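You operate a simulated robot arm through the tools that you are given. There is no shell and no other tool. Be economical: measure what you need, move in short steps, check, and stop when the job is done.

You run a simulated two-armed robot. Do the job below in one go: nothing can be reset, and whatever is moved stays where it is left.

JOB
Switch the booth on, uncover the lens and take one good test picture.
Fine: camera mode dial to photo, lens cover into its holder, ring light dial to 3, then the test key once; the display reads good.

It is judged by the outcome, as a careful person would: the job done as asked, and still so three seconds after it is handed in. It fails if anything else is knocked over, pushed out of place, dropped, spilled or broken. Lids that push on must go on centred and level and be pressed home; caps that screw on are set level and turned clockwise until they are tight.

ROBOT AND FRAMES
Two 7-joint arms with fingered hands on one trunk, on a base that drives. Base frame: it is fixed to the floor where the robot stands at the start and does not move with it; the origin is under the middle of the robot, x ahead of it, y to its left, z up. Readings come in cm, degrees, newtons and seconds.
The left shoulder is at the start at [4.2, 17.4, 112.1], the right one opposite. With the tool pointing down near the work surface each hand reaches from about 10 to 36 cm from the robot's upright axis, wherever it stands, measured 20 degrees to its own side. Places, roughly: booth clear key [70, 0, 80]; booth copy key [70, 0, 80]; booth pair key [70, 0, 80]; booth power switch [60, 0, 80]; booth test key [60, 0, 80]; camera focus ring [40, 60, 120]; camera lift [50, 50, 100]; camera mode dial [50, 40, 130]; camera tilt dial [50, 50, 110]; camera zoom ring [40, 50, 120]; chart stand [50, 250, 25]; focus chart [50, 250, 125]; lens cover holder [40, 30, 80]; lift lock knob [50, 50, 100]; ring light dial [80, 0, 80]. Payload 3.8 kg a hand.
The tool frame of a hand sits at the grasp point between the pads (the TCP): z along the fingers, y along the line on which they close. The tips reach 2.6 cm beyond it. Largest opening 13.2 cm; the body of the gripper starts 7.3 cm behind the TCP. The gripper is a hand of 3 fingers: y runs from the thumb to the fingers, the wrist lies at [0, 0, -22.4] in the tool frame, and closing takes about 1.5 s.
Orientation is that of the tool frame in the base frame, as a unit quaternion [x, y, z, w]. With the fingers straight down and closing along the base's y, the tool's x points along the base's -x, its y along +y and its z along -z.

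CONTROLS
- The arms move only by the tool step_arm. It takes "left_plan", "right_plan" or both (then of equal length, played together; a hand with none holds still); each is a list of rows, each an object of numbers (a shift or turn left out is 0, a gripper value left out holds the last): "rx", "ry", "rz": the turn, a rotation vector about the tool's x, y, z in degrees; "x", "y", "z": the shift along the tool's x, y, z in cm. In form: [{"rx": .., "ry": .., "rz": .., "x": .., "y": .., "z": ..}, ...]. A call has 1 to 10 rows; each row is the pose to reach, as a shift and turn from the pose commanded when the call began, along the tool's axes at that moment. "left_fingers" and "right_fingers" are, for a hand that has rows, the opening in per cent of the stroke, from 0 (shut) to 100 (fully open), set as the call begins (left out, the last holds). A row lasts 0.2 s, in which the tool goes at most 5 cm and 8.6 degrees; a call with a longer step from one row to the next is refused whole, and so is a gripper value outside its range. Where a pose cannot be reached the arm comes as near as it can. A force on the tool above 40 N (or 10 N above the force at the start of the call, whichever is more), or a blocked arm, ends the call early, and 0.2 s more pass. Each finger travels about 10.8 cm/s and halts on what it meets, pressing with about 32 N; the grip force reading is that of the motor and also rises with nothing between the fingers. The clock runs only during rows and for 0.2 s after the last one: add rows that repeat a pose to give the fingers time. The reply holds the time, the measured pose of the TCP, the force on the tool along the base axes, the opening and the grip force, in the units named above and with some noise, with the torque about the TCP (base axes, N m) and any sound that the robot's microphone picked up, and new pictures: "pictures" is both (left out), scene, wrist or none (wrist: the cameras of the hands that moved).
- Cameras (640 x 400 px; columns grow to the right, rows downward): "scene" is now at [18.99, 2.75, 103.96]; the picture's right is [0.31, -0.95, 0.00], its down [0.01, 0.00, -1.00] and it looks along [0.95, 0.31, 0.01] (base axes); focal length 214 px, centre (320, 200). "left" rides on the left gripper at [-6.2, 0.3, -9.2] in its tool frame; the picture's right is [-0.05, -1.00, 0.00], its down [0.83, -0.04, -0.55] and it looks along [0.55, -0.03, 0.83] (tool axes); focal length 230 px, centre (320, 200). "right" rides on the right gripper at [6.2, 0.3, -9.2] in its tool frame; the picture's right is [-0.05, 1.00, 0.00], its down [-0.83, -0.04, -0.56] and it looks along [-0.55, -0.03, 0.83] (tool axes); focal length 230 px, centre (320, 200). There is no depth. A picture from a camera that has moved, and an enlarged one, comes with that camera's place and axes in the base frame and with its lens.
- slide_trunk(by): slides the trunk up (or, below 0, down) by that many cm; the arms and the scene camera ride with it, the base frame stays. It gives what a move gives, with no picture.
- drive_base(legs): drives the robot by 1 to 6 legs, each [ahead, left, turn to the left] in cm, cm and degrees, along the robot's own axes; the way and the turn of a leg run together, so that a leg with both is an arc; at most 150 cm and 180 degrees a leg. The arms and the cameras ride along, it lands a little off, and it stops where it bumps. It gives what a move gives, and a new picture of the scene camera.
- curl_fingers(finger1, finger2, thumb_bend, hand): sets how far each is bent, from 0 (flat) to 100 (curled in); at 30 the hand is open as for a grip, at 70 the pads meet at the TCP. One left out holds its place. A second passes; each finger stops where it meets its share of the squeeze, and holds until it gets a number again. A gripper value or a shape takes the hand back. It gives what a move gives, with no picture; readings hold the bend of each and the force on the fingers (four entries, about 0 where the hand has none), thumb and palm.
- hand_shape(shape, hand): the hand has 3 fingers and takes this shape, open, in about a second: jaw (thumb against the fingers, like two jaws); tri (thumb and two fingers); tip (a fingertip pinch); poke (one finger out to press); point (the index stretched); flat (the hand flat); cup (the hand cupped); fist (a fist). The gripper value then closes the fingers along that shape, each until it touches; the sizes above hold for jaw. It gives what a move gives, with no picture.
- turn_head(pan, tilt): turns the head with the scene camera to pan (to the left, within 60 degrees either way) and tilt (down, from -29 to 69), counted from straight ahead of the robot. It gives what a move gives, and a new picture of the scene camera.
- close_up(camera, box): a new picture of the part [left, top, right, bottom] of that camera's present view, enlarged. It takes no simulated time.
- sign_off(): hands the job in; it is judged then, once.

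Work in short steps. Places have to be worked out from the pictures, the camera data and where the tool is seen: move nearer, look again, correct. Check each grasp and each placing, and mend what went wrong. You have 120 turns and 260 pictures in all, those below and enlarged ones among them. Open the grippers and draw the arms clear of the work before you hand the job in, unless the task says otherwise; then end with one line.

The tools are called after "Emit:" as a command line: name --argument value ..., lists and objects as JSON in quotes. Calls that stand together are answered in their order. step_arm: Moves the arms, as the interface text tells. Its arguments: {"type":"object","properties":{"left_plan":{"type":"array","items":{"type":"object","properties":{"rx":{"type":"number"},"ry":{"type":"number"},"rz":{"type":"number"},"x":{"type":"number"},"y":{"type":"number"},"z":{"type":"number"}}}},"left_fingers":{"type":"number"},"right_plan":{"type":"array","items":{"type":"object","properties":{"rx":{"type":"number"},"ry":{"type":"number"},"rz":{"type":"number"},"x":{"type":"number"},"y":{"type":"number"},"z":{"type":"number"}}}},"right_fingers":{"type":"number"},"pictures":{"type":"string","enum":["both","scene","wrist","none"]}},"required":[]} The other tools are called the same way: slide_trunk (by) slides the trunk up or down; hand_shape (shape, hand) gives the hand a shape; curl_fingers (finger1, finger2, thumb_bend, hand) moves the fingers one by one; drive_base (legs) drives the base; turn_head (pan, tilt) turns the head that bears the scene camera; close_up (camera, box) takes an enlarged picture of a part of a camera's view; sign_off () hands the job in.

At the start:

```text
t: 0.0
left_position: [34.62, 27.17, 100.07]
left_tcp_rot: [0.0, 1.0, 0.0, 0.0]
left_contact_force: [-0.2, -0.2, -0.2]
left_wrist_torque: [0.02, 0.0, -0.01]
left_finger_gap: 13.2
left_grasp_force: 0.0
left_shape: jaw
left_bend: [30.0, 30.0, 30.0]
left_finger forces: [0.0, 0.1, 0.0, 0.0, 0.0, 0.1]
right_position: [36.72, -5.8, 99.95]
right_tcp_rot: [0.0, 1.0, 0.0, 0.0]
right_contact_force: [-0.7, 0.6, 0.8]
right_wrist_torque: [0.03, 0.02, -0.02]
right_finger_gap: 13.18
right_grasp_force: 0.0
right_shape: jaw
right_bend: [30.0, 30.0, 30.0]
right_finger forces: [0.0, 0.0, 0.0, 0.0, 0.0, 0.0]
trunk travel left (down, up): [-42.5, 5.7]
robot x, y, heading: [0.04, -0.26, -0.1]
head pan, tilt: [18.2, -0.6]
```

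scene: 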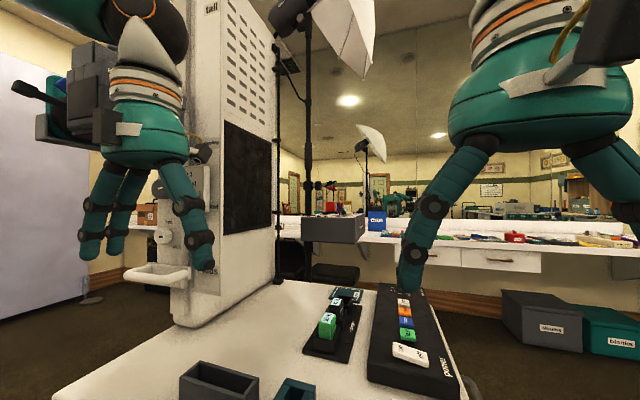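
right: 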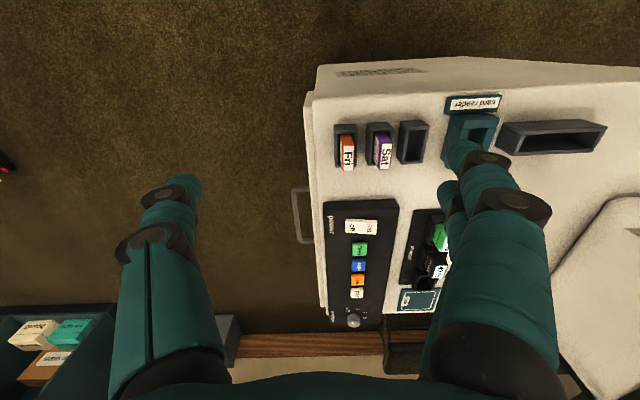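
left: 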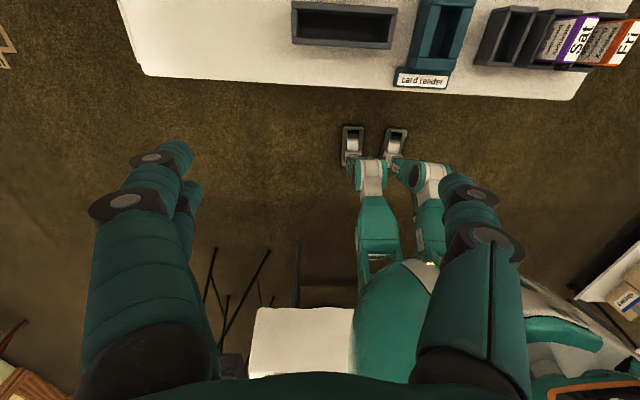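

The right wrist camera shows the control panel, so I'll enlarge it and turn the head toward the camera on the booth.

Emit:
close_up --camera "right" --box '[300, 180, 480, 340]'

Emit:
turn_head --pan 40 --tilt 0

```text
2.50 times, centred on (390, 260) of right
camera zoom: at [30.65, -5.45, 109.19], right [0.05, 1.0, 0.0], down [0.83, -0.04, 0.56], along [0.55, -0.03, -0.83], focal length 575 px, centre (145, 50)
```

zoom: 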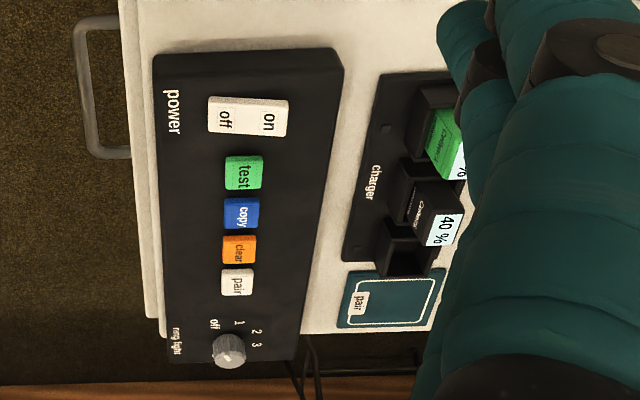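

```text
t: 0.8
left_position: [34.57, 27.09, 99.99]
left_tcp_rot: [-0.001, 1.0, 0.001, 0.0]
left_contact_force: [0.7, 0.2, 0.8]
left_wrist_torque: [0.0, 0.0, 0.0]
left_finger_gap: 13.16
left_grasp_force: 0.1
left_shape: jaw
left_bend: [30.0, 30.0, 30.0]
left_finger forces: [0.1, 0.0, 0.0, 0.0, 0.0, 0.0]
right_position: [36.82, -6.0, 100.03]
right_tcp_rot: [0.0, 1.0, -0.002, 0.0]
right_contact_force: [-0.5, 0.3, -0.1]
right_wrist_torque: [0.02, 0.01, -0.05]
right_finger_gap: 13.18
right_grasp_force: 0.0
right_shape: jaw
right_bend: [30.0, 30.0, 30.0]
right_finger forces: [0.0, 0.0, 0.1, 0.0, 0.1, 0.0]
trunk travel left (down, up): [-42.5, 5.7]
robot x, y, heading: [-0.17, -0.07, 0.0]
head pan, tilt: [40.0, 0.0]
camera scene: at [17.37, 5.73, 103.86], right [0.64, -0.77, 0.0], down [0.0, 0.0, -1.0], along [0.77, 0.64, 0.0], focal length 214 px, centre (320, 200)
```

scene: 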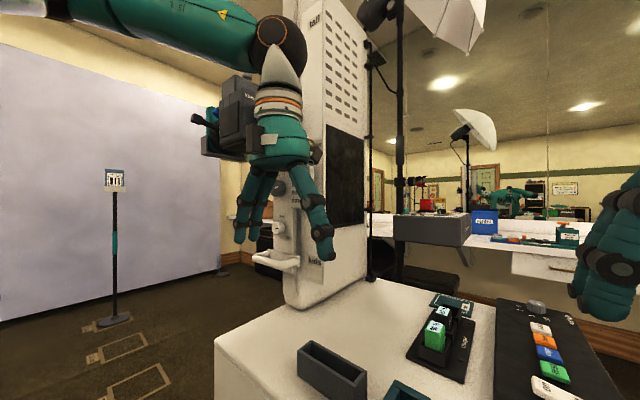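

The left arm hides the booth camera. I'll move it back and to the left to clear the view.

Emit:
step_arm --left_plan '[{"x": 3, "y": 3}, {"x": 6, "y": 6}, {"x": 9, "y": 9}, {"x": 11, "y": 12}, {"x": 13, "y": 15}, {"x": 14, "y": 18}]' --pictures "scene"

Emit:
turn_head --pan 45 --tilt -20

```text
t: 2.2
left_position: [20.69, 45.15, 100.12]
left_tcp_rot: [-0.001, 1.0, 0.0, 0.001]
left_contact_force: [-0.3, -0.2, 0.3]
left_wrist_torque: [-0.01, -0.01, -0.02]
left_finger_gap: 13.16
left_grasp_force: 0.0
left_shape: jaw
left_bend: [30.0, 30.0, 30.0]
left_finger forces: [0.0, 0.1, 0.1, 0.1, 0.0, 0.0]
right_position: [36.73, -5.83, 100.03]
right_tcp_rot: [0.0, 1.0, 0.0, 0.0]
right_contact_force: [0.3, -1.5, -0.3]
right_wrist_torque: [-0.02, -0.01, 0.01]
right_finger_gap: 13.18
right_grasp_force: 0.1
right_shape: jaw
right_bend: [30.0, 30.0, 30.0]
right_finger forces: [0.1, 0.0, 0.0, 0.0, 0.0, 0.0]
trunk travel left (down, up): [-42.5, 5.7]
robot x, y, heading: [0.27, -0.16, -0.1]
head pan, tilt: [40.0, 0.0]
camera scene: at [17.34, 5.74, 103.86], right [0.64, -0.77, 0.0], down [0.0, 0.0, -1.0], along [0.77, 0.64, 0.0], focal length 214 px, centre (320, 200)
```

scene: 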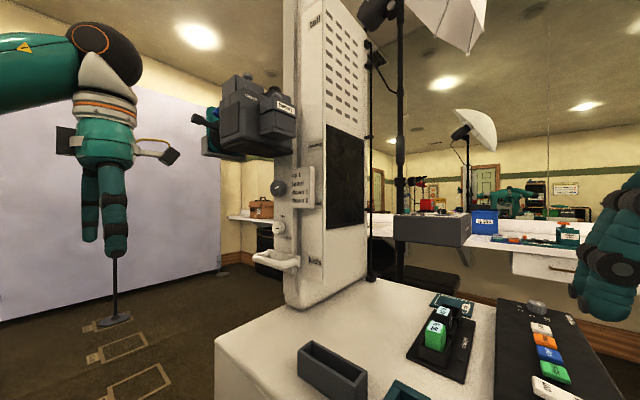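

```text
t: 3.1
left_position: [20.8, 45.14, 99.92]
left_tcp_rot: [-0.001, 1.0, 0.0, 0.0]
left_contact_force: [-0.4, 0.2, 1.8]
left_wrist_torque: [-0.04, 0.01, 0.03]
left_finger_gap: 13.18
left_grasp_force: 0.0
left_shape: jaw
left_bend: [30.0, 30.0, 30.0]
left_finger forces: [0.1, 0.0, 0.0, 0.0, 0.1, 0.1]
right_position: [36.68, -5.71, 99.99]
right_tcp_rot: [-0.001, 1.0, 0.0, 0.0]
right_contact_force: [0.2, 0.5, -1.0]
right_wrist_torque: [-0.02, -0.02, -0.01]
right_finger_gap: 13.2
right_grasp_force: 0.0
right_shape: jaw
right_bend: [30.0, 30.0, 30.0]
right_finger forces: [0.1, 0.1, 0.1, 0.1, 0.1, 0.0]
trunk travel left (down, up): [-42.5, 5.7]
robot x, y, heading: [-0.17, 0.04, -0.0]
head pan, tilt: [45.0, -20.0]
camera scene: at [15.85, 5.33, 106.78], right [0.71, -0.71, 0.0], down [0.24, 0.24, -0.94], along [0.66, 0.66, 0.34], focal length 214 px, centre (320, 200)
```

scene: 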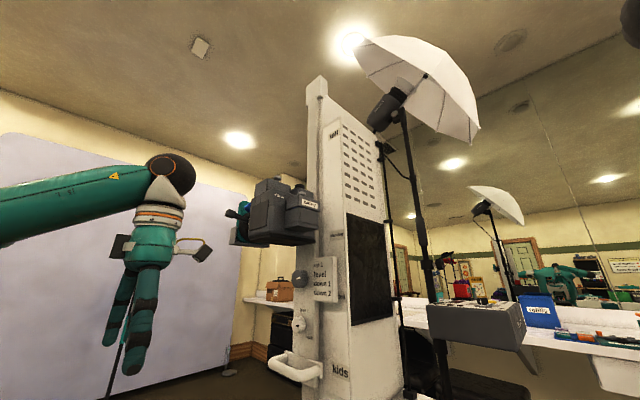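

Emit:
close_up --camera "scene" --box '[220, 160, 360, 248]'

Emit:
turn_head --pan 10 --tilt 30

```text
4.55 times, centred on (290, 204) of scene
camera zoom: at [15.85, 5.33, 106.78], right [0.71, -0.71, 0.0], down [0.24, 0.24, -0.94], along [0.66, 0.66, 0.34], focal length 975 px, centre (456, 182)
```

zoom: 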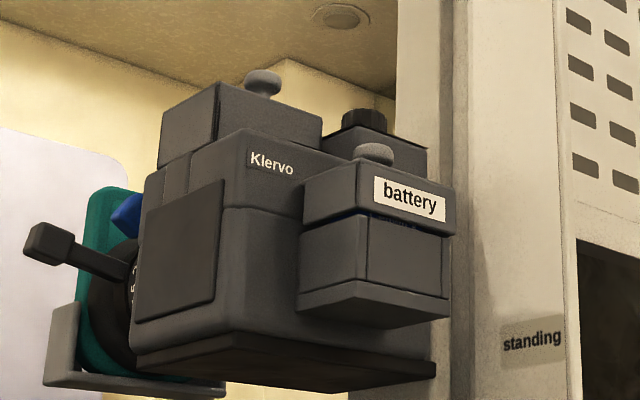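

```text
t: 4.3
left_position: [20.78, 45.08, 100.08]
left_tcp_rot: [-0.001, 1.0, 0.001, 0.001]
left_contact_force: [-0.1, -0.5, -0.1]
left_wrist_torque: [0.02, 0.01, -0.05]
left_finger_gap: 13.19
left_grasp_force: 0.0
left_shape: jaw
left_bend: [30.0, 30.0, 30.0]
left_finger forces: [0.1, 0.0, 0.0, 0.0, 0.0, 0.1]
right_position: [36.62, -5.82, 99.92]
right_tcp_rot: [-0.001, 1.0, 0.0, 0.0]
right_contact_force: [0.6, -0.6, 0.5]
right_wrist_torque: [-0.01, 0.0, 0.0]
right_finger_gap: 13.19
right_grasp_force: 0.1
right_shape: jaw
right_bend: [30.0, 30.0, 30.0]
right_finger forces: [0.0, 0.0, 0.0, 0.0, 0.0, 0.0]
trunk travel left (down, up): [-42.5, 5.7]
robot x, y, heading: [0.44, 0.31, 0.1]
head pan, tilt: [10.0, 30.0]
camera scene: at [19.37, 1.53, 99.03], right [0.17, -0.98, 0.0], down [-0.49, -0.09, -0.87], along [0.85, 0.15, -0.5], focal length 214 px, centre (320, 200)
```

scene: 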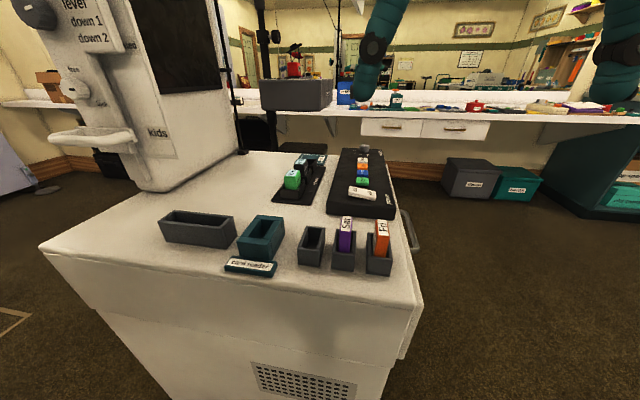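

I'd rather do the camera work first, so I need to see the lens front. I'll drive left and look at it from that side.

Emit:
drive_base --legs '[[-5, 75, 0], [0, 0, -35]]'

Emit:
turn_head --pan 0 --tilt -10

```text
t: 7.5
left_position: [16.33, 105.29, 100.15]
left_tcp_rot: [-0.002, 1.0, 0.002, 0.001]
left_contact_force: [0.9, -0.9, 0.5]
left_wrist_torque: [-0.03, 0.03, -0.07]
left_finger_gap: 13.18
left_grasp_force: 0.0
left_shape: jaw
left_bend: [30.0, 30.0, 30.0]
left_finger forces: [0.0, 0.1, 0.0, 0.0, 0.0, 0.0]
right_position: [32.79, 53.72, 100.47]
right_tcp_rot: [0.01, 1.0, 0.004, 0.007]
right_contact_force: [0.4, 0.7, -0.6]
right_wrist_torque: [0.01, -0.01, -0.03]
right_finger_gap: 13.19
right_grasp_force: 0.0
right_shape: jaw
right_bend: [30.0, 30.0, 30.0]
right_finger forces: [0.1, 0.0, 0.0, 0.0, 0.0, 0.0]
trunk travel left (down, up): [-42.5, 5.7]
robot x, y, heading: [-4.18, 60.46, 0.1]
head pan, tilt: [10.0, 30.0]
stopped in leg 1: the robot was blocked; the commanded pose is now the measured one
camera scene: at [14.9, 61.76, 99.08], right [0.17, -0.98, 0.0], down [-0.49, -0.08, -0.87], along [0.85, 0.15, -0.5], focal length 214 px, centre (320, 200)
```

scene: 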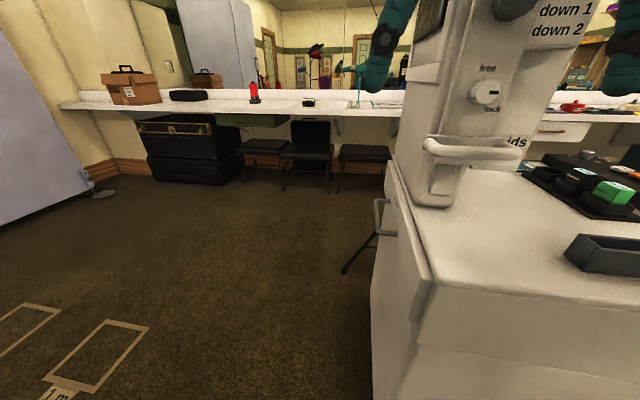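

```text
t: 8.5
left_position: [16.11, 105.21, 100.32]
left_tcp_rot: [-0.003, 1.0, 0.003, 0.001]
left_contact_force: [0.4, -0.3, 0.0]
left_wrist_torque: [0.0, 0.0, -0.06]
left_finger_gap: 13.17
left_grasp_force: 0.0
left_shape: jaw
left_bend: [30.0, 30.0, 30.0]
left_finger forces: [0.0, 0.0, 0.0, 0.0, 0.0, 0.0]
right_position: [32.74, 53.68, 100.35]
right_tcp_rot: [0.008, 1.0, 0.005, 0.006]
right_contact_force: [-0.5, 0.7, -0.3]
right_wrist_torque: [-0.01, 0.0, -0.03]
right_finger_gap: 13.19
right_grasp_force: 0.1
right_shape: jaw
right_bend: [30.0, 30.0, 30.0]
right_finger forces: [0.0, 0.0, 0.0, 0.0, 0.0, 0.0]
trunk travel left (down, up): [-42.5, 5.7]
robot x, y, heading: [-4.28, 60.54, 0.1]
head pan, tilt: [0.0, -10.0]
camera scene: at [14.36, 60.08, 105.43], right [0.0, -1.0, -0.01], down [0.18, 0.01, -0.98], along [0.98, 0.0, 0.18], focal length 214 px, centre (320, 200)
```

scene: 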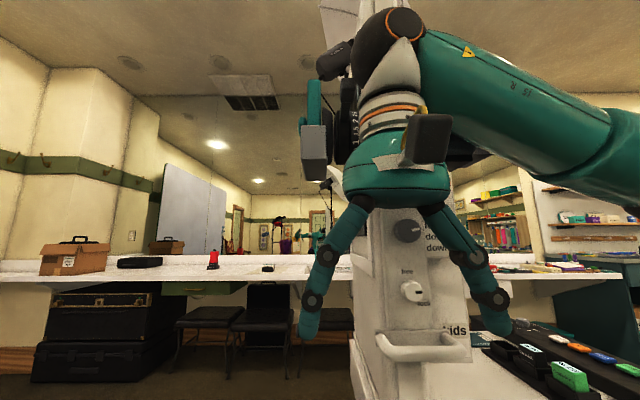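

Something blocked the drive, perhaps the right wrist near the camera. I'll back straight away and look.

Emit:
drive_base --legs '[[-15, 0, 0]]'

Emit:
step_arm --left_plan '[{"x": 0}]' --right_plan '[{"x": 0}]' --pictures "wrist"

```text
t: 9.9
left_position: [1.0, 105.85, 100.01]
left_tcp_rot: [-0.004, 1.0, 0.0, 0.001]
left_contact_force: [-0.5, 0.2, 0.2]
left_wrist_torque: [-0.02, -0.01, 0.0]
left_finger_gap: 13.17
left_grasp_force: 0.2
left_shape: jaw
left_bend: [30.0, 30.0, 30.0]
left_finger forces: [0.0, 0.1, 0.0, 0.0, 0.1, 0.0]
right_position: [17.58, 54.3, 100.47]
right_tcp_rot: [0.007, 1.0, 0.002, 0.005]
right_contact_force: [0.2, -0.1, -0.3]
right_wrist_torque: [-0.01, -0.02, 0.0]
right_finger_gap: 13.2
right_grasp_force: 0.0
right_shape: jaw
right_bend: [30.0, 30.0, 30.0]
right_finger forces: [0.0, 0.1, 0.0, 0.0, 0.1, 0.0]
trunk travel left (down, up): [-42.5, 5.7]
robot x, y, heading: [-19.54, 60.69, 0.2]
head pan, tilt: [0.0, -10.0]
camera scene: at [-0.66, 60.63, 105.39], right [0.01, -1.0, 0.0], down [0.17, 0.0, -0.98], along [0.98, 0.01, 0.17], focal length 214 px, centre (320, 200)
```

scene: 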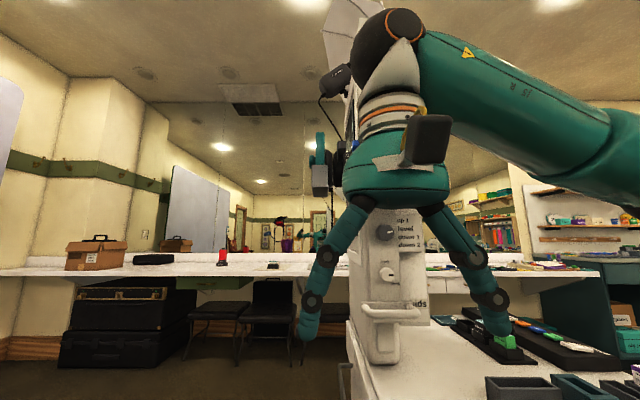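

```text
t: 10.3
left_position: [1.04, 105.68, 100.06]
left_tcp_rot: [-0.004, 1.0, -0.001, 0.0]
left_contact_force: [0.7, 0.6, -0.3]
left_wrist_torque: [-0.01, 0.0, 0.01]
left_finger_gap: 13.19
left_grasp_force: 0.0
left_shape: jaw
left_bend: [30.0, 30.0, 30.0]
left_finger forces: [0.1, 0.0, 0.1, 0.1, 0.0, 0.0]
right_position: [17.83, 54.3, 100.39]
right_tcp_rot: [0.007, 1.0, 0.002, 0.004]
right_contact_force: [0.1, 0.7, 0.8]
right_wrist_torque: [0.01, 0.01, 0.0]
right_finger_gap: 13.19
right_grasp_force: 0.1
right_shape: jaw
right_bend: [30.0, 30.0, 30.0]
right_finger forces: [0.0, 0.0, 0.0, 0.0, 0.0, 0.0]
trunk travel left (down, up): [-42.5, 5.7]
robot x, y, heading: [-19.53, 60.21, 0.2]
head pan, tilt: [0.0, -10.0]
camera right: at [11.61, 54.75, 109.47], right [0.07, 1.0, 0.0], down [0.82, -0.06, 0.56], along [0.56, -0.03, -0.83], focal length 230 px, centre (320, 200)
camera left: at [7.21, 106.12, 109.23], right [0.06, -1.0, 0.0], down [-0.83, -0.05, 0.55], along [-0.55, -0.03, -0.83], focal length 230 px, centre (320, 200)
```

right: 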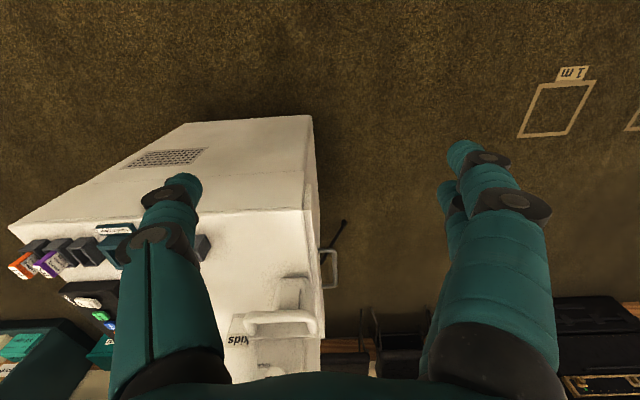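
left: 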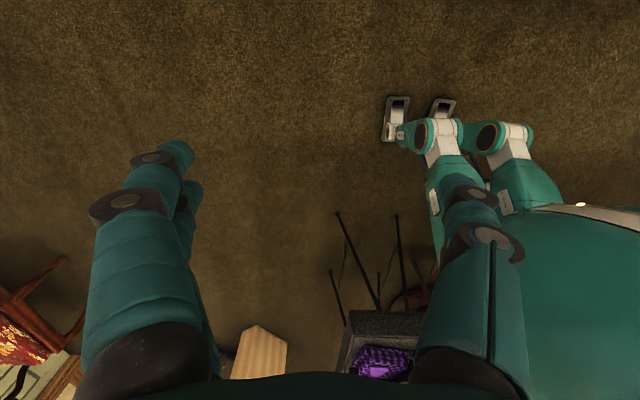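

Everything looks upright. I'll pull the right arm low and to the right to see the lens, and look closer.

Emit:
step_arm --right_plan '[{"x": 3, "y": -4}, {"x": 6, "y": -8}, {"x": 9, "y": -12}, {"x": 10, "y": -16}, {"x": 10, "y": -20}]' --pictures "scene"

Emit:
close_up --camera "scene" --box '[280, 60, 440, 160]'

Emit:
close_up --camera "scene" --box '[340, 190, 500, 290]'

```text
t: 11.5
left_position: [1.01, 105.85, 100.09]
left_tcp_rot: [-0.004, 1.0, 0.001, 0.0]
left_contact_force: [0.9, 0.0, -1.0]
left_wrist_torque: [0.01, -0.01, 0.03]
left_finger_gap: 13.19
left_grasp_force: 0.0
left_shape: jaw
left_bend: [30.0, 30.0, 30.0]
left_finger forces: [0.0, 0.0, 0.0, 0.1, 0.0, 0.1]
right_position: [8.97, 40.22, 102.62]
right_tcp_rot: [0.008, 1.0, 0.004, 0.003]
right_contact_force: [-0.3, 0.5, -0.9]
right_wrist_torque: [0.03, -0.01, -0.02]
right_finger_gap: 13.21
right_grasp_force: 0.0
right_shape: jaw
right_bend: [30.0, 30.0, 30.0]
right_finger forces: [0.0, 0.0, 0.0, 0.0, 0.0, 0.0]
right hand out of reach, approached as far as the arm can: row 3, 4, 5
trunk travel left (down, up): [-42.5, 5.7]
robot x, y, heading: [-19.71, 60.43, 0.3]
head pan, tilt: [0.0, -10.0]
camera scene: at [-0.6, 60.63, 105.38], right [0.01, -1.0, 0.0], down [0.17, 0.0, -0.98], along [0.98, 0.01, 0.17], focal length 214 px, centre (320, 200)
```

scene: 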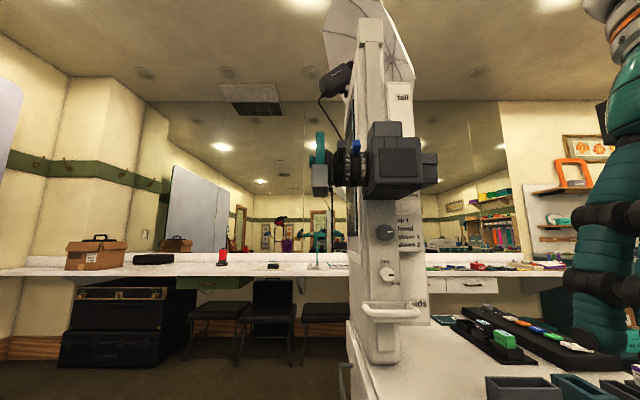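

```text
4.00 times, centred on (360, 110) of scene
camera zoom: at [-0.6, 60.63, 105.38], right [0.01, -1.0, 0.0], down [0.17, 0.0, -0.98], along [0.98, 0.01, 0.17], focal length 858 px, centre (160, 560)
```

zoom: 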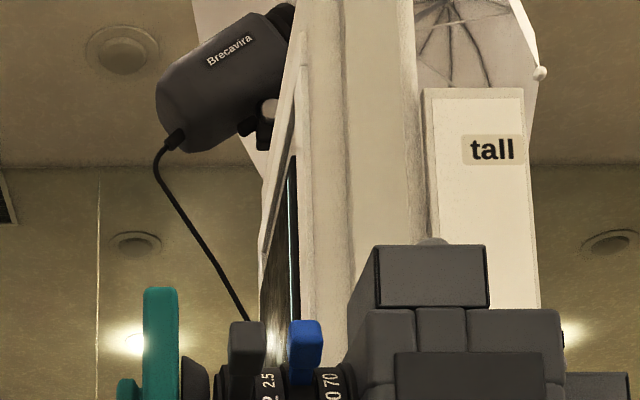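

```text
4.00 times, centred on (420, 240) of scene
camera zoom: at [-0.6, 60.63, 105.38], right [0.01, -1.0, 0.0], down [0.17, 0.0, -0.98], along [0.98, 0.01, 0.17], focal length 858 px, centre (-80, 40)
```

zoom: 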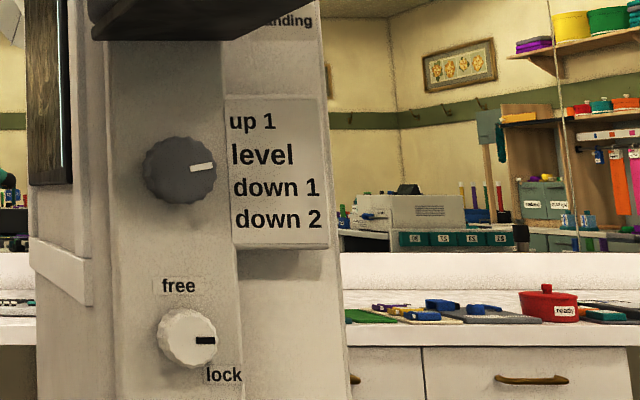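

Emit:
close_up --camera "scene" --box '[290, 115, 450, 215]'

```text
4.00 times, centred on (370, 165) of scene
camera zoom: at [-0.6, 60.63, 105.38], right [0.01, -1.0, 0.0], down [0.17, 0.0, -0.98], along [0.98, 0.01, 0.17], focal length 858 px, centre (120, 340)
```

zoom: 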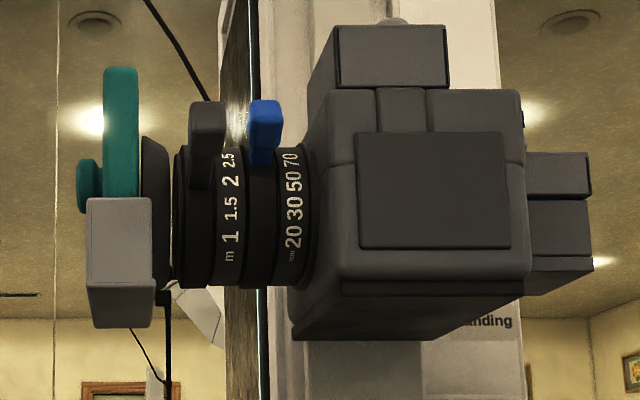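

The levers match their earlier direction, so the contact did no harm. I'll check what lies to the left before driving there.

Emit:
turn_head --pan 60 --tilt 15

```text
t: 12.8
left_position: [1.01, 105.79, 100.1]
left_tcp_rot: [-0.004, 1.0, -0.001, 0.0]
left_contact_force: [-0.4, 0.0, 0.4]
left_wrist_torque: [0.01, 0.01, -0.03]
left_finger_gap: 13.23
left_grasp_force: 0.0
left_shape: jaw
left_bend: [30.0, 30.0, 30.0]
left_finger forces: [0.0, 0.0, 0.0, 0.1, 0.0, 0.2]
right_position: [9.04, 40.19, 102.54]
right_tcp_rot: [0.009, 1.0, 0.004, 0.003]
right_contact_force: [0.1, 0.0, 0.2]
right_wrist_torque: [-0.05, -0.03, 0.02]
right_finger_gap: 13.18
right_grasp_force: 0.0
right_shape: jaw
right_bend: [30.0, 30.0, 30.0]
right_finger forces: [0.0, 0.0, 0.0, 0.0, 0.1, 0.0]
trunk travel left (down, up): [-42.5, 5.7]
robot x, y, heading: [-19.37, 60.65, 0.4]
head pan, tilt: [60.0, 15.0]
camera scene: at [-4.4, 68.69, 101.45], right [0.87, -0.5, 0.0], down [-0.13, -0.22, -0.97], along [0.48, 0.84, -0.26], focal length 214 px, centre (320, 200)
```

scene: 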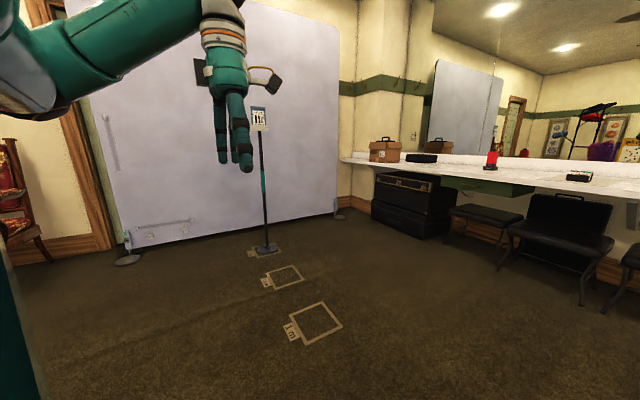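

The left side is clear. I'll drive to the lens front and turn toward it.

Emit:
drive_base --legs '[[0, 60, 0], [30, 0, 0], [0, 0, -50]]'

Emit:
turn_head --pan 0 --tilt -10

```text
t: 20.2
left_position: [59.44, 134.2, 100.11]
left_tcp_rot: [0.424, 0.906, 0.0, 0.0]
left_contact_force: [-0.9, 0.4, -0.5]
left_wrist_torque: [0.0, 0.0, 0.0]
left_finger_gap: 13.18
left_grasp_force: 0.0
left_shape: jaw
left_bend: [30.0, 30.0, 30.0]
left_finger forces: [0.0, 0.0, 0.1, 0.0, 0.0, 0.0]
right_position: [13.79, 86.37, 102.71]
right_tcp_rot: [0.436, 0.9, 0.002, 0.003]
right_contact_force: [0.0, -0.3, 0.6]
right_wrist_torque: [0.0, -0.01, -0.01]
right_finger_gap: 13.2
right_grasp_force: 0.1
right_shape: jaw
right_bend: [30.0, 30.0, 30.0]
right_finger forces: [0.1, 0.1, 0.0, 0.0, 0.0, 0.0]
trunk travel left (down, up): [-42.5, 5.7]
robot x, y, heading: [11.6, 121.63, -50.2]
head pan, tilt: [60.0, 15.0]
camera scene: at [27.39, 115.04, 101.44], right [0.17, -0.99, 0.0], down [-0.26, -0.04, -0.97], along [0.95, 0.16, -0.26], focal length 214 px, centre (320, 200)
```

scene: 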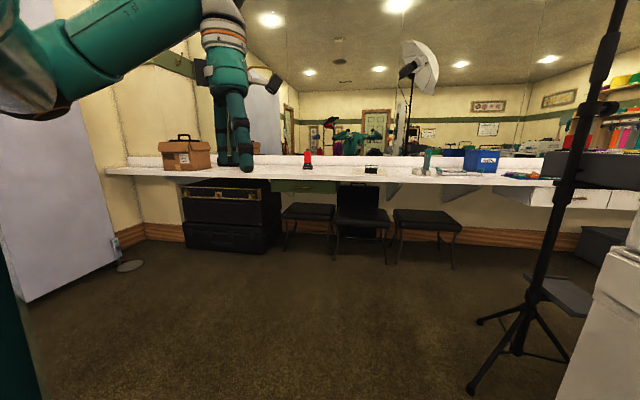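

```text
t: 21.5
left_position: [59.34, 134.2, 100.07]
left_tcp_rot: [0.424, 0.906, 0.0, 0.0]
left_contact_force: [-0.1, -0.3, -0.2]
left_wrist_torque: [0.03, -0.03, -0.02]
left_finger_gap: 13.15
left_grasp_force: 0.0
left_shape: jaw
left_bend: [30.0, 30.0, 30.0]
left_finger forces: [0.1, 0.1, 0.1, 0.0, 0.0, 0.1]
right_position: [13.73, 86.53, 102.61]
right_tcp_rot: [0.436, 0.9, 0.002, 0.003]
right_contact_force: [-0.6, 0.5, -0.9]
right_wrist_torque: [-0.01, 0.03, 0.01]
right_finger_gap: 13.18
right_grasp_force: 0.0
right_shape: jaw
right_bend: [30.0, 30.0, 30.0]
right_finger forces: [0.1, 0.1, 0.0, 0.0, 0.1, 0.0]
trunk travel left (down, up): [-42.5, 5.7]
robot x, y, heading: [11.48, 121.41, -50.7]
head pan, tilt: [0.0, -10.0]
camera scene: at [23.57, 106.99, 105.38], right [-0.77, -0.64, 0.0], down [0.11, -0.13, -0.98], along [0.63, -0.76, 0.17], focal length 214 px, centre (320, 200)
```

scene: 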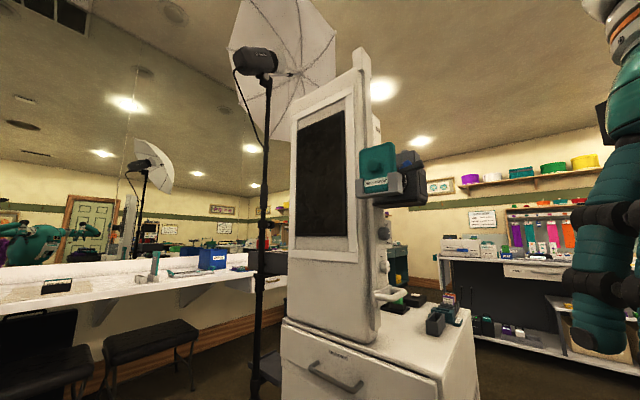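

Emit:
close_up --camera "scene" --box '[330, 130, 450, 220]'

Emit:
close_up --camera "scene" --box '[360, 270, 480, 350]'

```text
4.44 times, centred on (390, 175) of scene
camera zoom: at [23.57, 106.99, 105.38], right [-0.77, -0.64, 0.0], down [0.11, -0.13, -0.98], along [0.63, -0.76, 0.17], focal length 953 px, centre (9, 311)
```

zoom: 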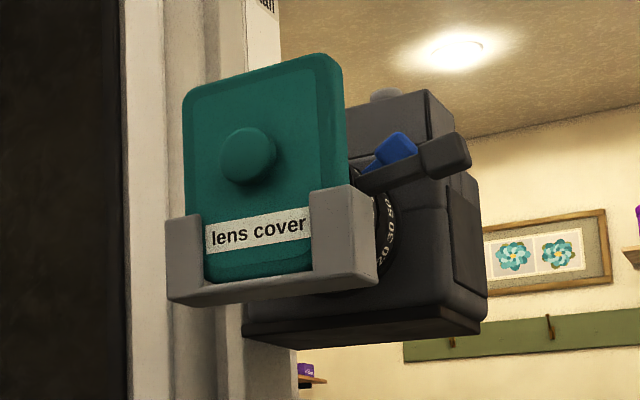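

```text
5.00 times, centred on (420, 310) of scene
camera zoom: at [23.57, 106.99, 105.38], right [-0.77, -0.64, 0.0], down [0.11, -0.13, -0.98], along [0.63, -0.76, 0.17], focal length 1072 px, centre (-180, -350)
```

zoom: 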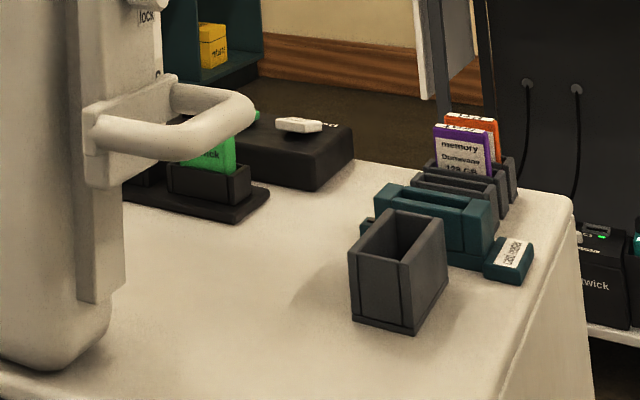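

The cover is a plate with a knob, standing in a slotted bracket with its knob around [44, 63, 122]; the grey trough is the holder. I'll drive round to face the lens from the front.

Emit:
drive_base --legs '[[0, 0, -39.3], [3, 44, 0]]'

Emit:
slide_trunk --by 5.5

Emit:
turn_head --pan -12 --tilt -10

```text
t: 26.1
left_position: [100.95, 95.75, 100.01]
left_tcp_rot: [0.714, 0.7, 0.0, 0.0]
left_contact_force: [0.3, -1.1, -0.8]
left_wrist_torque: [-0.01, -0.01, 0.01]
left_finger_gap: 13.2
left_grasp_force: 0.1
left_shape: jaw
left_bend: [30.0, 30.0, 30.0]
left_finger forces: [0.0, 0.1, 0.0, 0.0, 0.1, 0.0]
right_position: [35.22, 89.61, 102.57]
right_tcp_rot: [0.723, 0.691, 0.0, 0.004]
right_contact_force: [0.4, -0.9, -0.5]
right_wrist_torque: [0.04, 0.0, 0.0]
right_finger_gap: 13.16
right_grasp_force: 0.0
right_shape: jaw
right_bend: [30.0, 30.0, 30.0]
right_finger forces: [0.0, 0.1, 0.0, 0.1, 0.0, 0.0]
trunk travel left (down, up): [-42.5, 5.7]
robot x, y, heading: [56.16, 117.33, -91.4]
head pan, tilt: [0.0, -10.0]
camera scene: at [56.06, 98.84, 105.38], right [-1.0, 0.02, 0.0], down [0.0, -0.17, -0.98], along [-0.02, -0.98, 0.17], focal length 214 px, centre (320, 200)
```

scene: 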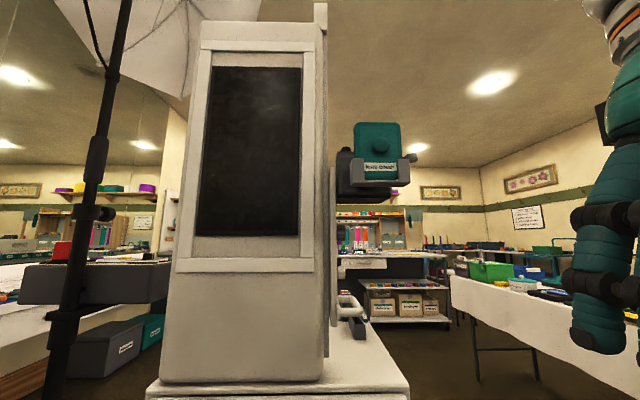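

```text
t: 27.1
left_position: [100.96, 95.77, 105.49]
left_tcp_rot: [0.714, 0.7, 0.0, 0.0]
left_contact_force: [0.1, 0.0, -0.4]
left_wrist_torque: [0.01, -0.01, 0.03]
left_finger_gap: 13.21
left_grasp_force: 0.1
left_shape: jaw
left_bend: [30.0, 30.0, 30.0]
left_finger forces: [0.0, 0.0, 0.0, 0.1, 0.0, 0.1]
right_position: [35.1, 91.56, 112.85]
right_tcp_rot: [0.721, 0.687, -0.065, 0.069]
right_contact_force: [0.1, 0.2, 0.0]
right_wrist_torque: [0.02, 0.0, 0.01]
right_finger_gap: 13.17
right_grasp_force: 0.1
right_shape: jaw
right_bend: [30.0, 30.0, 30.0]
right_finger forces: [0.0, 0.0, 0.0, 0.0, 0.0, 0.0]
trunk travel left (down, up): [-48.0, 0.2]
robot x, y, heading: [56.27, 117.87, -91.3]
head pan, tilt: [0.0, -10.0]
```

```text
t: 27.8
left_position: [100.88, 95.74, 105.5]
left_tcp_rot: [0.714, 0.7, 0.0, -0.001]
left_contact_force: [-0.2, 0.5, -0.1]
left_wrist_torque: [-0.02, 0.01, -0.02]
left_finger_gap: 13.18
left_grasp_force: 0.0
left_shape: jaw
left_bend: [30.0, 30.0, 30.0]
left_finger forces: [0.0, 0.0, 0.1, 0.0, 0.1, 0.1]
right_position: [35.23, 91.62, 112.9]
right_tcp_rot: [0.721, 0.686, -0.065, 0.069]
right_contact_force: [0.3, -0.9, -0.3]
right_wrist_torque: [-0.01, -0.01, 0.01]
right_finger_gap: 13.19
right_grasp_force: 0.2
right_shape: jaw
right_bend: [30.0, 30.0, 30.0]
right_finger forces: [0.0, 0.0, 0.0, 0.1, 0.0, 0.0]
trunk travel left (down, up): [-48.0, 0.2]
robot x, y, heading: [56.37, 117.57, -91.2]
head pan, tilt: [-12.0, -10.0]
camera scene: at [54.28, 98.52, 113.06], right [-0.97, 0.23, 0.0], down [-0.04, -0.17, -0.98], along [-0.23, -0.96, 0.17], focal length 214 px, centre (320, 200)
```

scene: 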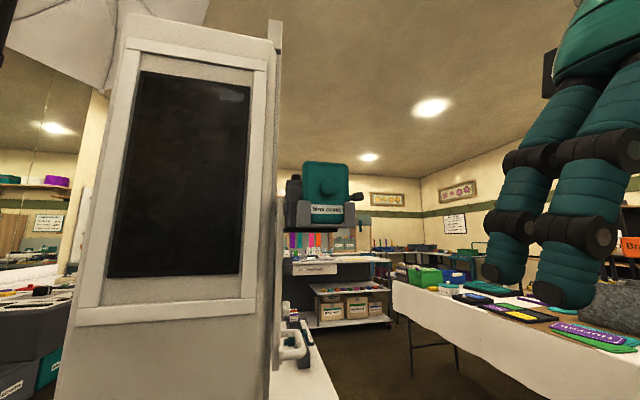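

The knob works out near [44, 62.7, 121.6]. The left hand suits better because its camera would ride on top, so I'll move the base back and to the right to put the target ahead of the left shoulder.

Emit:
drive_base --legs '[[-10, -24, 1.2]]'

Emit:
step_arm --left_plan '[{"ry": -8, "y": -3, "z": -2}, {"ry": -16, "y": -6, "z": -4}, {"ry": -24, "y": -9, "z": -6}, {"ry": -32, "y": -12, "z": -8, "x": -1}, {"ry": -40, "y": -15, "z": -10, "x": -3}, {"ry": -48, "y": -18, "z": -11, "x": -5}, {"ry": -56, "y": -21, "z": -12, "x": -7}, {"ry": -64, "y": -24, "z": -13, "x": -8}, {"ry": -72, "y": -27, "z": -14, "x": -9}, {"ry": -80, "y": -30, "z": -15, "x": -10}]' --pictures "both"

```text
t: 29.6
left_position: [78.2, 106.73, 105.42]
left_tcp_rot: [0.705, 0.709, 0.001, 0.0]
left_contact_force: [0.2, -0.6, -0.6]
left_wrist_torque: [0.01, -0.01, -0.01]
left_finger_gap: 13.19
left_grasp_force: 0.2
left_shape: jaw
left_bend: [30.0, 30.0, 30.0]
left_finger forces: [0.0, 0.0, 0.0, 0.0, 0.1, 0.0]
right_position: [12.61, 101.15, 112.98]
right_tcp_rot: [0.712, 0.695, -0.064, 0.07]
right_contact_force: [-0.2, 1.1, -0.6]
right_wrist_torque: [0.0, 0.03, -0.03]
right_finger_gap: 13.18
right_grasp_force: 0.0
right_shape: jaw
right_bend: [30.0, 30.0, 30.0]
right_finger forces: [0.0, 0.1, 0.0, 0.0, 0.0, 0.1]
trunk travel left (down, up): [-48.0, 0.2]
robot x, y, heading: [33.36, 127.89, -89.7]
head pan, tilt: [-12.0, -10.0]
camera scene: at [31.54, 108.45, 113.06], right [-0.98, 0.21, 0.0], down [-0.04, -0.17, -0.98], along [-0.2, -0.96, 0.17], focal length 214 px, centre (320, 200)
```

scene: 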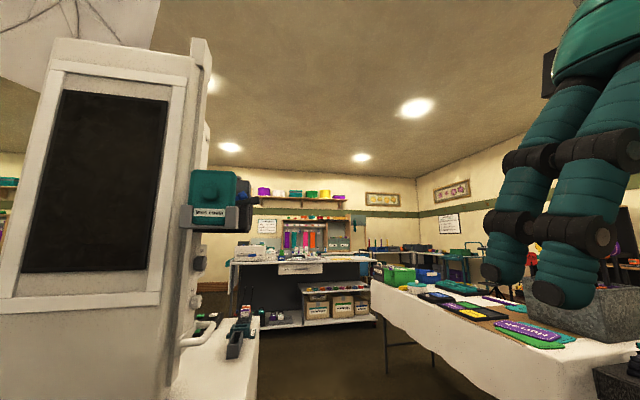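

```text
t: 31.8
left_position: [49.0, 87.94, 128.93]
left_tcp_rot: [0.539, 0.543, -0.455, 0.455]
left_contact_force: [0.2, -0.5, 0.2]
left_wrist_torque: [0.02, 0.0, -0.01]
left_finger_gap: 13.22
left_grasp_force: 0.1
left_shape: jaw
left_bend: [30.0, 30.0, 30.0]
left_finger forces: [0.0, 0.0, 0.0, 0.0, 0.1, 0.0]
left hand out of reach, approached as far as the arm can: row 2, 3, 4, 5, 6, 7, 8, 9, 10
right_position: [12.98, 101.19, 112.97]
right_tcp_rot: [0.712, 0.695, -0.066, 0.069]
right_contact_force: [0.7, 1.1, 0.5]
right_wrist_torque: [0.0, -0.02, -0.01]
right_finger_gap: 13.21
right_grasp_force: 0.1
right_shape: jaw
right_bend: [30.0, 30.0, 30.0]
right_finger forces: [0.1, 0.0, 0.1, 0.0, 0.1, 0.0]
trunk travel left (down, up): [-48.0, 0.2]
robot x, y, heading: [33.19, 127.68, -90.0]
head pan, tilt: [-12.0, -10.0]
camera scene: at [31.73, 108.46, 113.07], right [-0.98, 0.21, 0.0], down [-0.04, -0.17, -0.98], along [-0.2, -0.96, 0.17], focal length 214 px, centre (320, 200)
camera left: at [49.27, 95.82, 136.62], right [-1.0, -0.01, 0.05], down [-0.05, 0.69, -0.72], along [-0.03, -0.72, -0.69], focal length 230 px, centre (320, 200)
```

scene: 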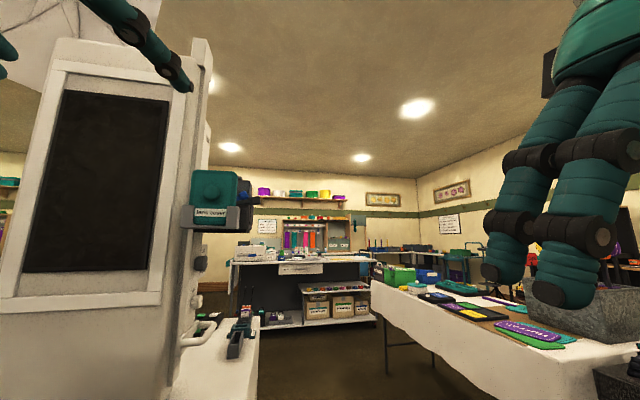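
left: 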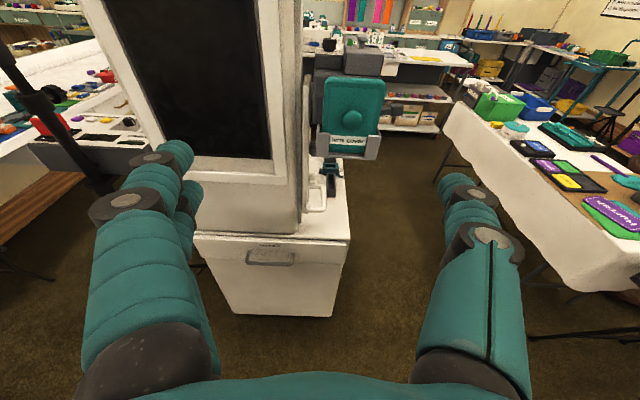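

The left hand now points at the cover from the front. I'll level it, partly close it, and bring it in line with the knob about 12 cm short.

Emit:
step_arm --left_plan '[{"ry": -4, "x": 1.5, "y": -1.5, "z": 3}, {"ry": -8, "x": 3, "y": -3, "z": 6}, {"ry": -10, "x": 4, "y": -4, "z": 9}, {"ry": -10, "x": 5, "y": -5, "z": 12}, {"ry": -10, "x": 5, "y": -5, "z": 12}]' --left_fingers 50 --pictures "both"

```text
t: 33.0
left_position: [48.05, 78.22, 124.52]
left_tcp_rot: [0.499, 0.501, -0.499, 0.501]
left_contact_force: [-0.5, 1.0, 0.7]
left_wrist_torque: [0.05, -0.02, -0.01]
left_finger_gap: 6.66
left_grasp_force: 0.0
left_shape: jaw
left_bend: [73.0, 73.0, 70.0]
left_finger forces: [0.0, 0.1, 0.1, 0.0, 0.0, 0.1]
left hand out of reach, approached as far as the arm can: row 2, 3, 4, 5
right_position: [12.6, 101.21, 112.83]
right_tcp_rot: [0.712, 0.696, -0.064, 0.069]
right_contact_force: [-0.8, 0.3, -0.5]
right_wrist_torque: [0.02, 0.03, -0.01]
right_finger_gap: 13.18
right_grasp_force: 0.1
right_shape: jaw
right_bend: [30.0, 30.0, 30.0]
right_finger forces: [0.0, 0.0, 0.0, 0.0, 0.1, 0.0]
trunk travel left (down, up): [-48.0, 0.2]
robot x, y, heading: [33.01, 127.33, -90.0]
head pan, tilt: [-12.0, -10.0]
camera scene: at [31.57, 108.48, 113.07], right [-0.98, 0.21, 0.0], down [-0.04, -0.17, -0.98], along [-0.2, -0.96, 0.17], focal length 214 px, centre (320, 200)
camera left: at [48.44, 87.36, 130.59], right [-1.0, 0.0, 0.05], down [-0.05, 0.55, -0.83], along [-0.03, -0.83, -0.55], focal length 230 px, centre (320, 200)
```

scene: 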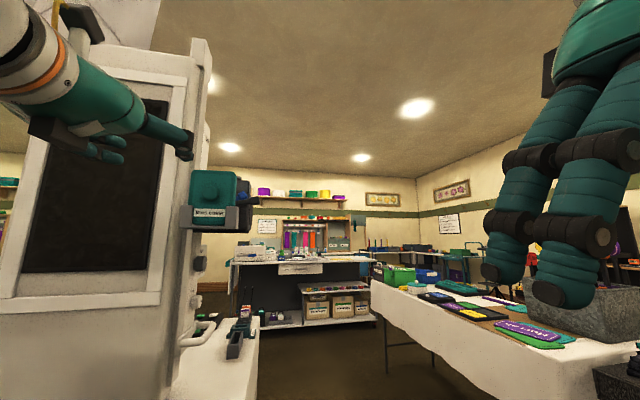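
left: 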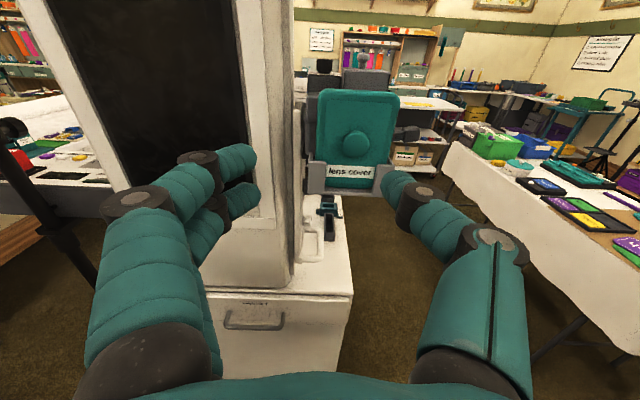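

The wrist is too close to the shoulder. The knob now computes to [44.1, 62.7, 122]. I'll back the base 10 cm and extend the arm onto the line.

Emit:
drive_base --legs '[[-10, 0, 0]]'

Emit:
step_arm --left_plan '[{"z": 4}, {"z": 8, "y": -1, "x": 1}, {"z": 11, "y": -3, "x": 2}, {"z": 12, "y": -4, "x": 2.5}, {"z": 12, "y": -4, "x": 2.5}]' --pictures "wrist"

```text
t: 34.2
left_position: [48.04, 87.94, 124.36]
left_tcp_rot: [0.501, 0.5, -0.5, 0.499]
left_contact_force: [0.5, 0.5, -0.3]
left_wrist_torque: [0.02, -0.04, -0.03]
left_finger_gap: 6.66
left_grasp_force: 0.1
left_shape: jaw
left_bend: [73.0, 73.0, 70.0]
left_finger forces: [0.1, 0.0, 0.1, 0.0, 0.0, 0.0]
right_position: [12.67, 111.02, 112.96]
right_tcp_rot: [0.714, 0.694, -0.064, 0.07]
right_contact_force: [0.0, 0.2, 1.1]
right_wrist_torque: [0.02, 0.01, 0.02]
right_finger_gap: 13.18
right_grasp_force: 0.1
right_shape: jaw
right_bend: [30.0, 30.0, 30.0]
right_finger forces: [0.0, 0.0, 0.1, 0.0, 0.0, 0.0]
trunk travel left (down, up): [-48.0, 0.2]
robot x, y, heading: [33.27, 137.49, -90.1]
head pan, tilt: [-12.0, -10.0]
camera scene: at [31.52, 118.43, 113.04], right [-0.98, 0.21, 0.0], down [-0.04, -0.17, -0.98], along [-0.21, -0.96, 0.17], focal length 214 px, centre (320, 200)
```

scene: 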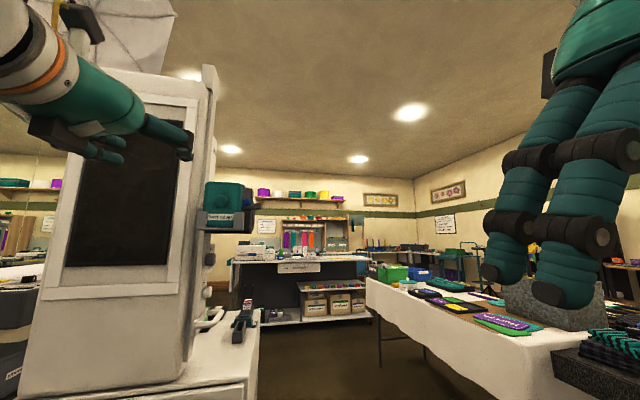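

```text
t: 35.4
left_position: [49.73, 81.75, 126.11]
left_tcp_rot: [0.501, 0.501, -0.499, 0.499]
left_contact_force: [-0.2, 0.1, -0.2]
left_wrist_torque: [0.02, -0.01, 0.01]
left_finger_gap: 6.67
left_grasp_force: 0.1
left_shape: jaw
left_bend: [73.0, 73.0, 70.0]
left_finger forces: [0.0, 0.0, 0.0, 0.1, 0.0, 0.1]
left hand out of reach, approached as far as the arm can: row 1, 2, 3, 4, 5
right_position: [12.57, 111.15, 112.94]
right_tcp_rot: [0.714, 0.694, -0.065, 0.069]
right_contact_force: [-0.1, -0.3, 0.2]
right_wrist_torque: [0.02, 0.03, -0.03]
right_finger_gap: 13.2
right_grasp_force: 0.0
right_shape: jaw
right_bend: [30.0, 30.0, 30.0]
right_finger forces: [0.1, 0.0, 0.0, 0.1, 0.0, 0.1]
trunk travel left (down, up): [-48.0, 0.2]
robot x, y, heading: [33.04, 137.56, -90.2]
head pan, tilt: [-12.0, -10.0]
camera left: at [50.03, 90.95, 132.22], right [-1.0, 0.0, 0.05], down [-0.04, 0.56, -0.83], along [-0.03, -0.83, -0.56], focal length 230 px, centre (320, 200)
```

left: 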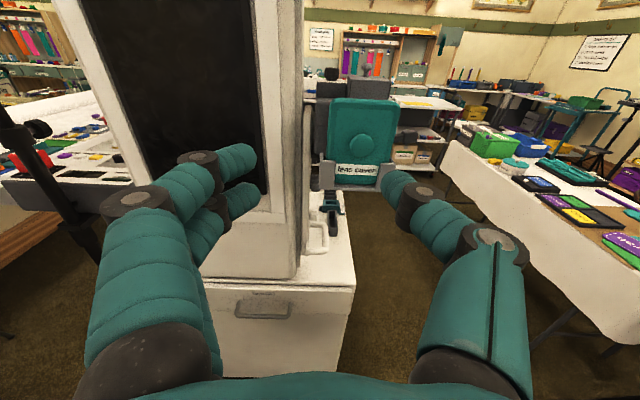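

I suspect the commanded pose differs from the measured one. A zero-shift call will test that.

Emit:
step_arm --left_plan '[{"x": 0}, {"x": 0}]' --pictures "none"

Emit:
step_arm --left_plan '[{"z": 3}, {"z": 6}, {"z": 9}, {"z": 9}]' --pictures "none"

```text
t: 36.0
left_position: [49.73, 81.75, 126.09]
left_tcp_rot: [0.502, 0.5, -0.5, 0.498]
left_contact_force: [0.1, 0.6, -0.3]
left_wrist_torque: [0.03, -0.01, -0.01]
left_finger_gap: 6.67
left_grasp_force: 0.1
left_shape: jaw
left_bend: [73.0, 73.0, 70.0]
left_finger forces: [0.1, 0.1, 0.1, 0.1, 0.0, 0.1]
right_position: [12.57, 111.03, 112.92]
right_tcp_rot: [0.713, 0.695, -0.065, 0.07]
right_contact_force: [0.7, 0.8, 0.8]
right_wrist_torque: [0.0, 0.03, -0.01]
right_finger_gap: 13.21
right_grasp_force: 0.0
right_shape: jaw
right_bend: [30.0, 30.0, 30.0]
right_finger forces: [0.0, 0.1, 0.1, 0.0, 0.0, 0.0]
trunk travel left (down, up): [-48.0, 0.2]
robot x, y, heading: [32.79, 137.29, -90.0]
head pan, tilt: [-12.0, -10.0]
```

```text
t: 37.0
left_position: [53.06, 75.48, 127.82]
left_tcp_rot: [0.501, 0.502, -0.499, 0.498]
left_contact_force: [0.8, 0.1, -0.4]
left_wrist_torque: [0.01, -0.02, 0.01]
left_finger_gap: 6.65
left_grasp_force: 0.0
left_shape: jaw
left_bend: [73.0, 73.0, 70.0]
left_finger forces: [0.1, 0.1, 0.0, 0.1, 0.0, 0.0]
left hand out of reach, approached as far as the arm can: row 1, 2, 3, 4
right_position: [12.58, 111.18, 112.97]
right_tcp_rot: [0.714, 0.694, -0.064, 0.07]
right_contact_force: [1.1, -0.4, 0.4]
right_wrist_torque: [-0.02, -0.03, 0.05]
right_finger_gap: 13.19
right_grasp_force: 0.1
right_shape: jaw
right_bend: [30.0, 30.0, 30.0]
right_finger forces: [0.1, 0.0, 0.0, 0.1, 0.0, 0.0]
trunk travel left (down, up): [-48.0, 0.2]
robot x, y, heading: [33.14, 137.91, -90.3]
head pan, tilt: [-12.0, -10.0]
```

Moving forward pushes the wrist outward, which looks like a wrist yaw limit. I'll test with the hand yawed inward while moving inward.

Emit:
step_arm --left_plan '[{"rx": 8}, {"rx": 16, "y": -2, "x": 1}, {"rx": 24, "y": -4, "x": 2}, {"rx": 30, "y": -6, "x": 4}, {"rx": 30, "y": -9, "x": 6}, {"rx": 30, "y": -9, "x": 6}]' --pictures "none"

```text
t: 38.4
left_position: [43.66, 76.63, 129.13]
left_tcp_rot: [0.625, 0.363, -0.598, 0.346]
left_contact_force: [0.1, 0.3, 0.0]
left_wrist_torque: [-0.01, 0.01, 0.0]
left_finger_gap: 6.62
left_grasp_force: 0.1
left_shape: jaw
left_bend: [73.0, 73.0, 70.0]
left_finger forces: [0.0, 0.0, 0.0, 0.0, 0.0, 0.1]
left hand out of reach, approached as far as the arm can: row 1, 2, 3, 4, 5, 6
right_position: [12.74, 111.12, 112.97]
right_tcp_rot: [0.713, 0.694, -0.064, 0.07]
right_contact_force: [-0.6, 0.2, -0.4]
right_wrist_torque: [0.03, -0.01, 0.0]
right_finger_gap: 13.2
right_grasp_force: 0.0
right_shape: jaw
right_bend: [30.0, 30.0, 30.0]
right_finger forces: [0.0, 0.0, 0.1, 0.0, 0.0, 0.1]
trunk travel left (down, up): [-48.0, 0.2]
robot x, y, heading: [33.32, 137.42, -90.1]
head pan, tilt: [-12.0, -10.0]
```

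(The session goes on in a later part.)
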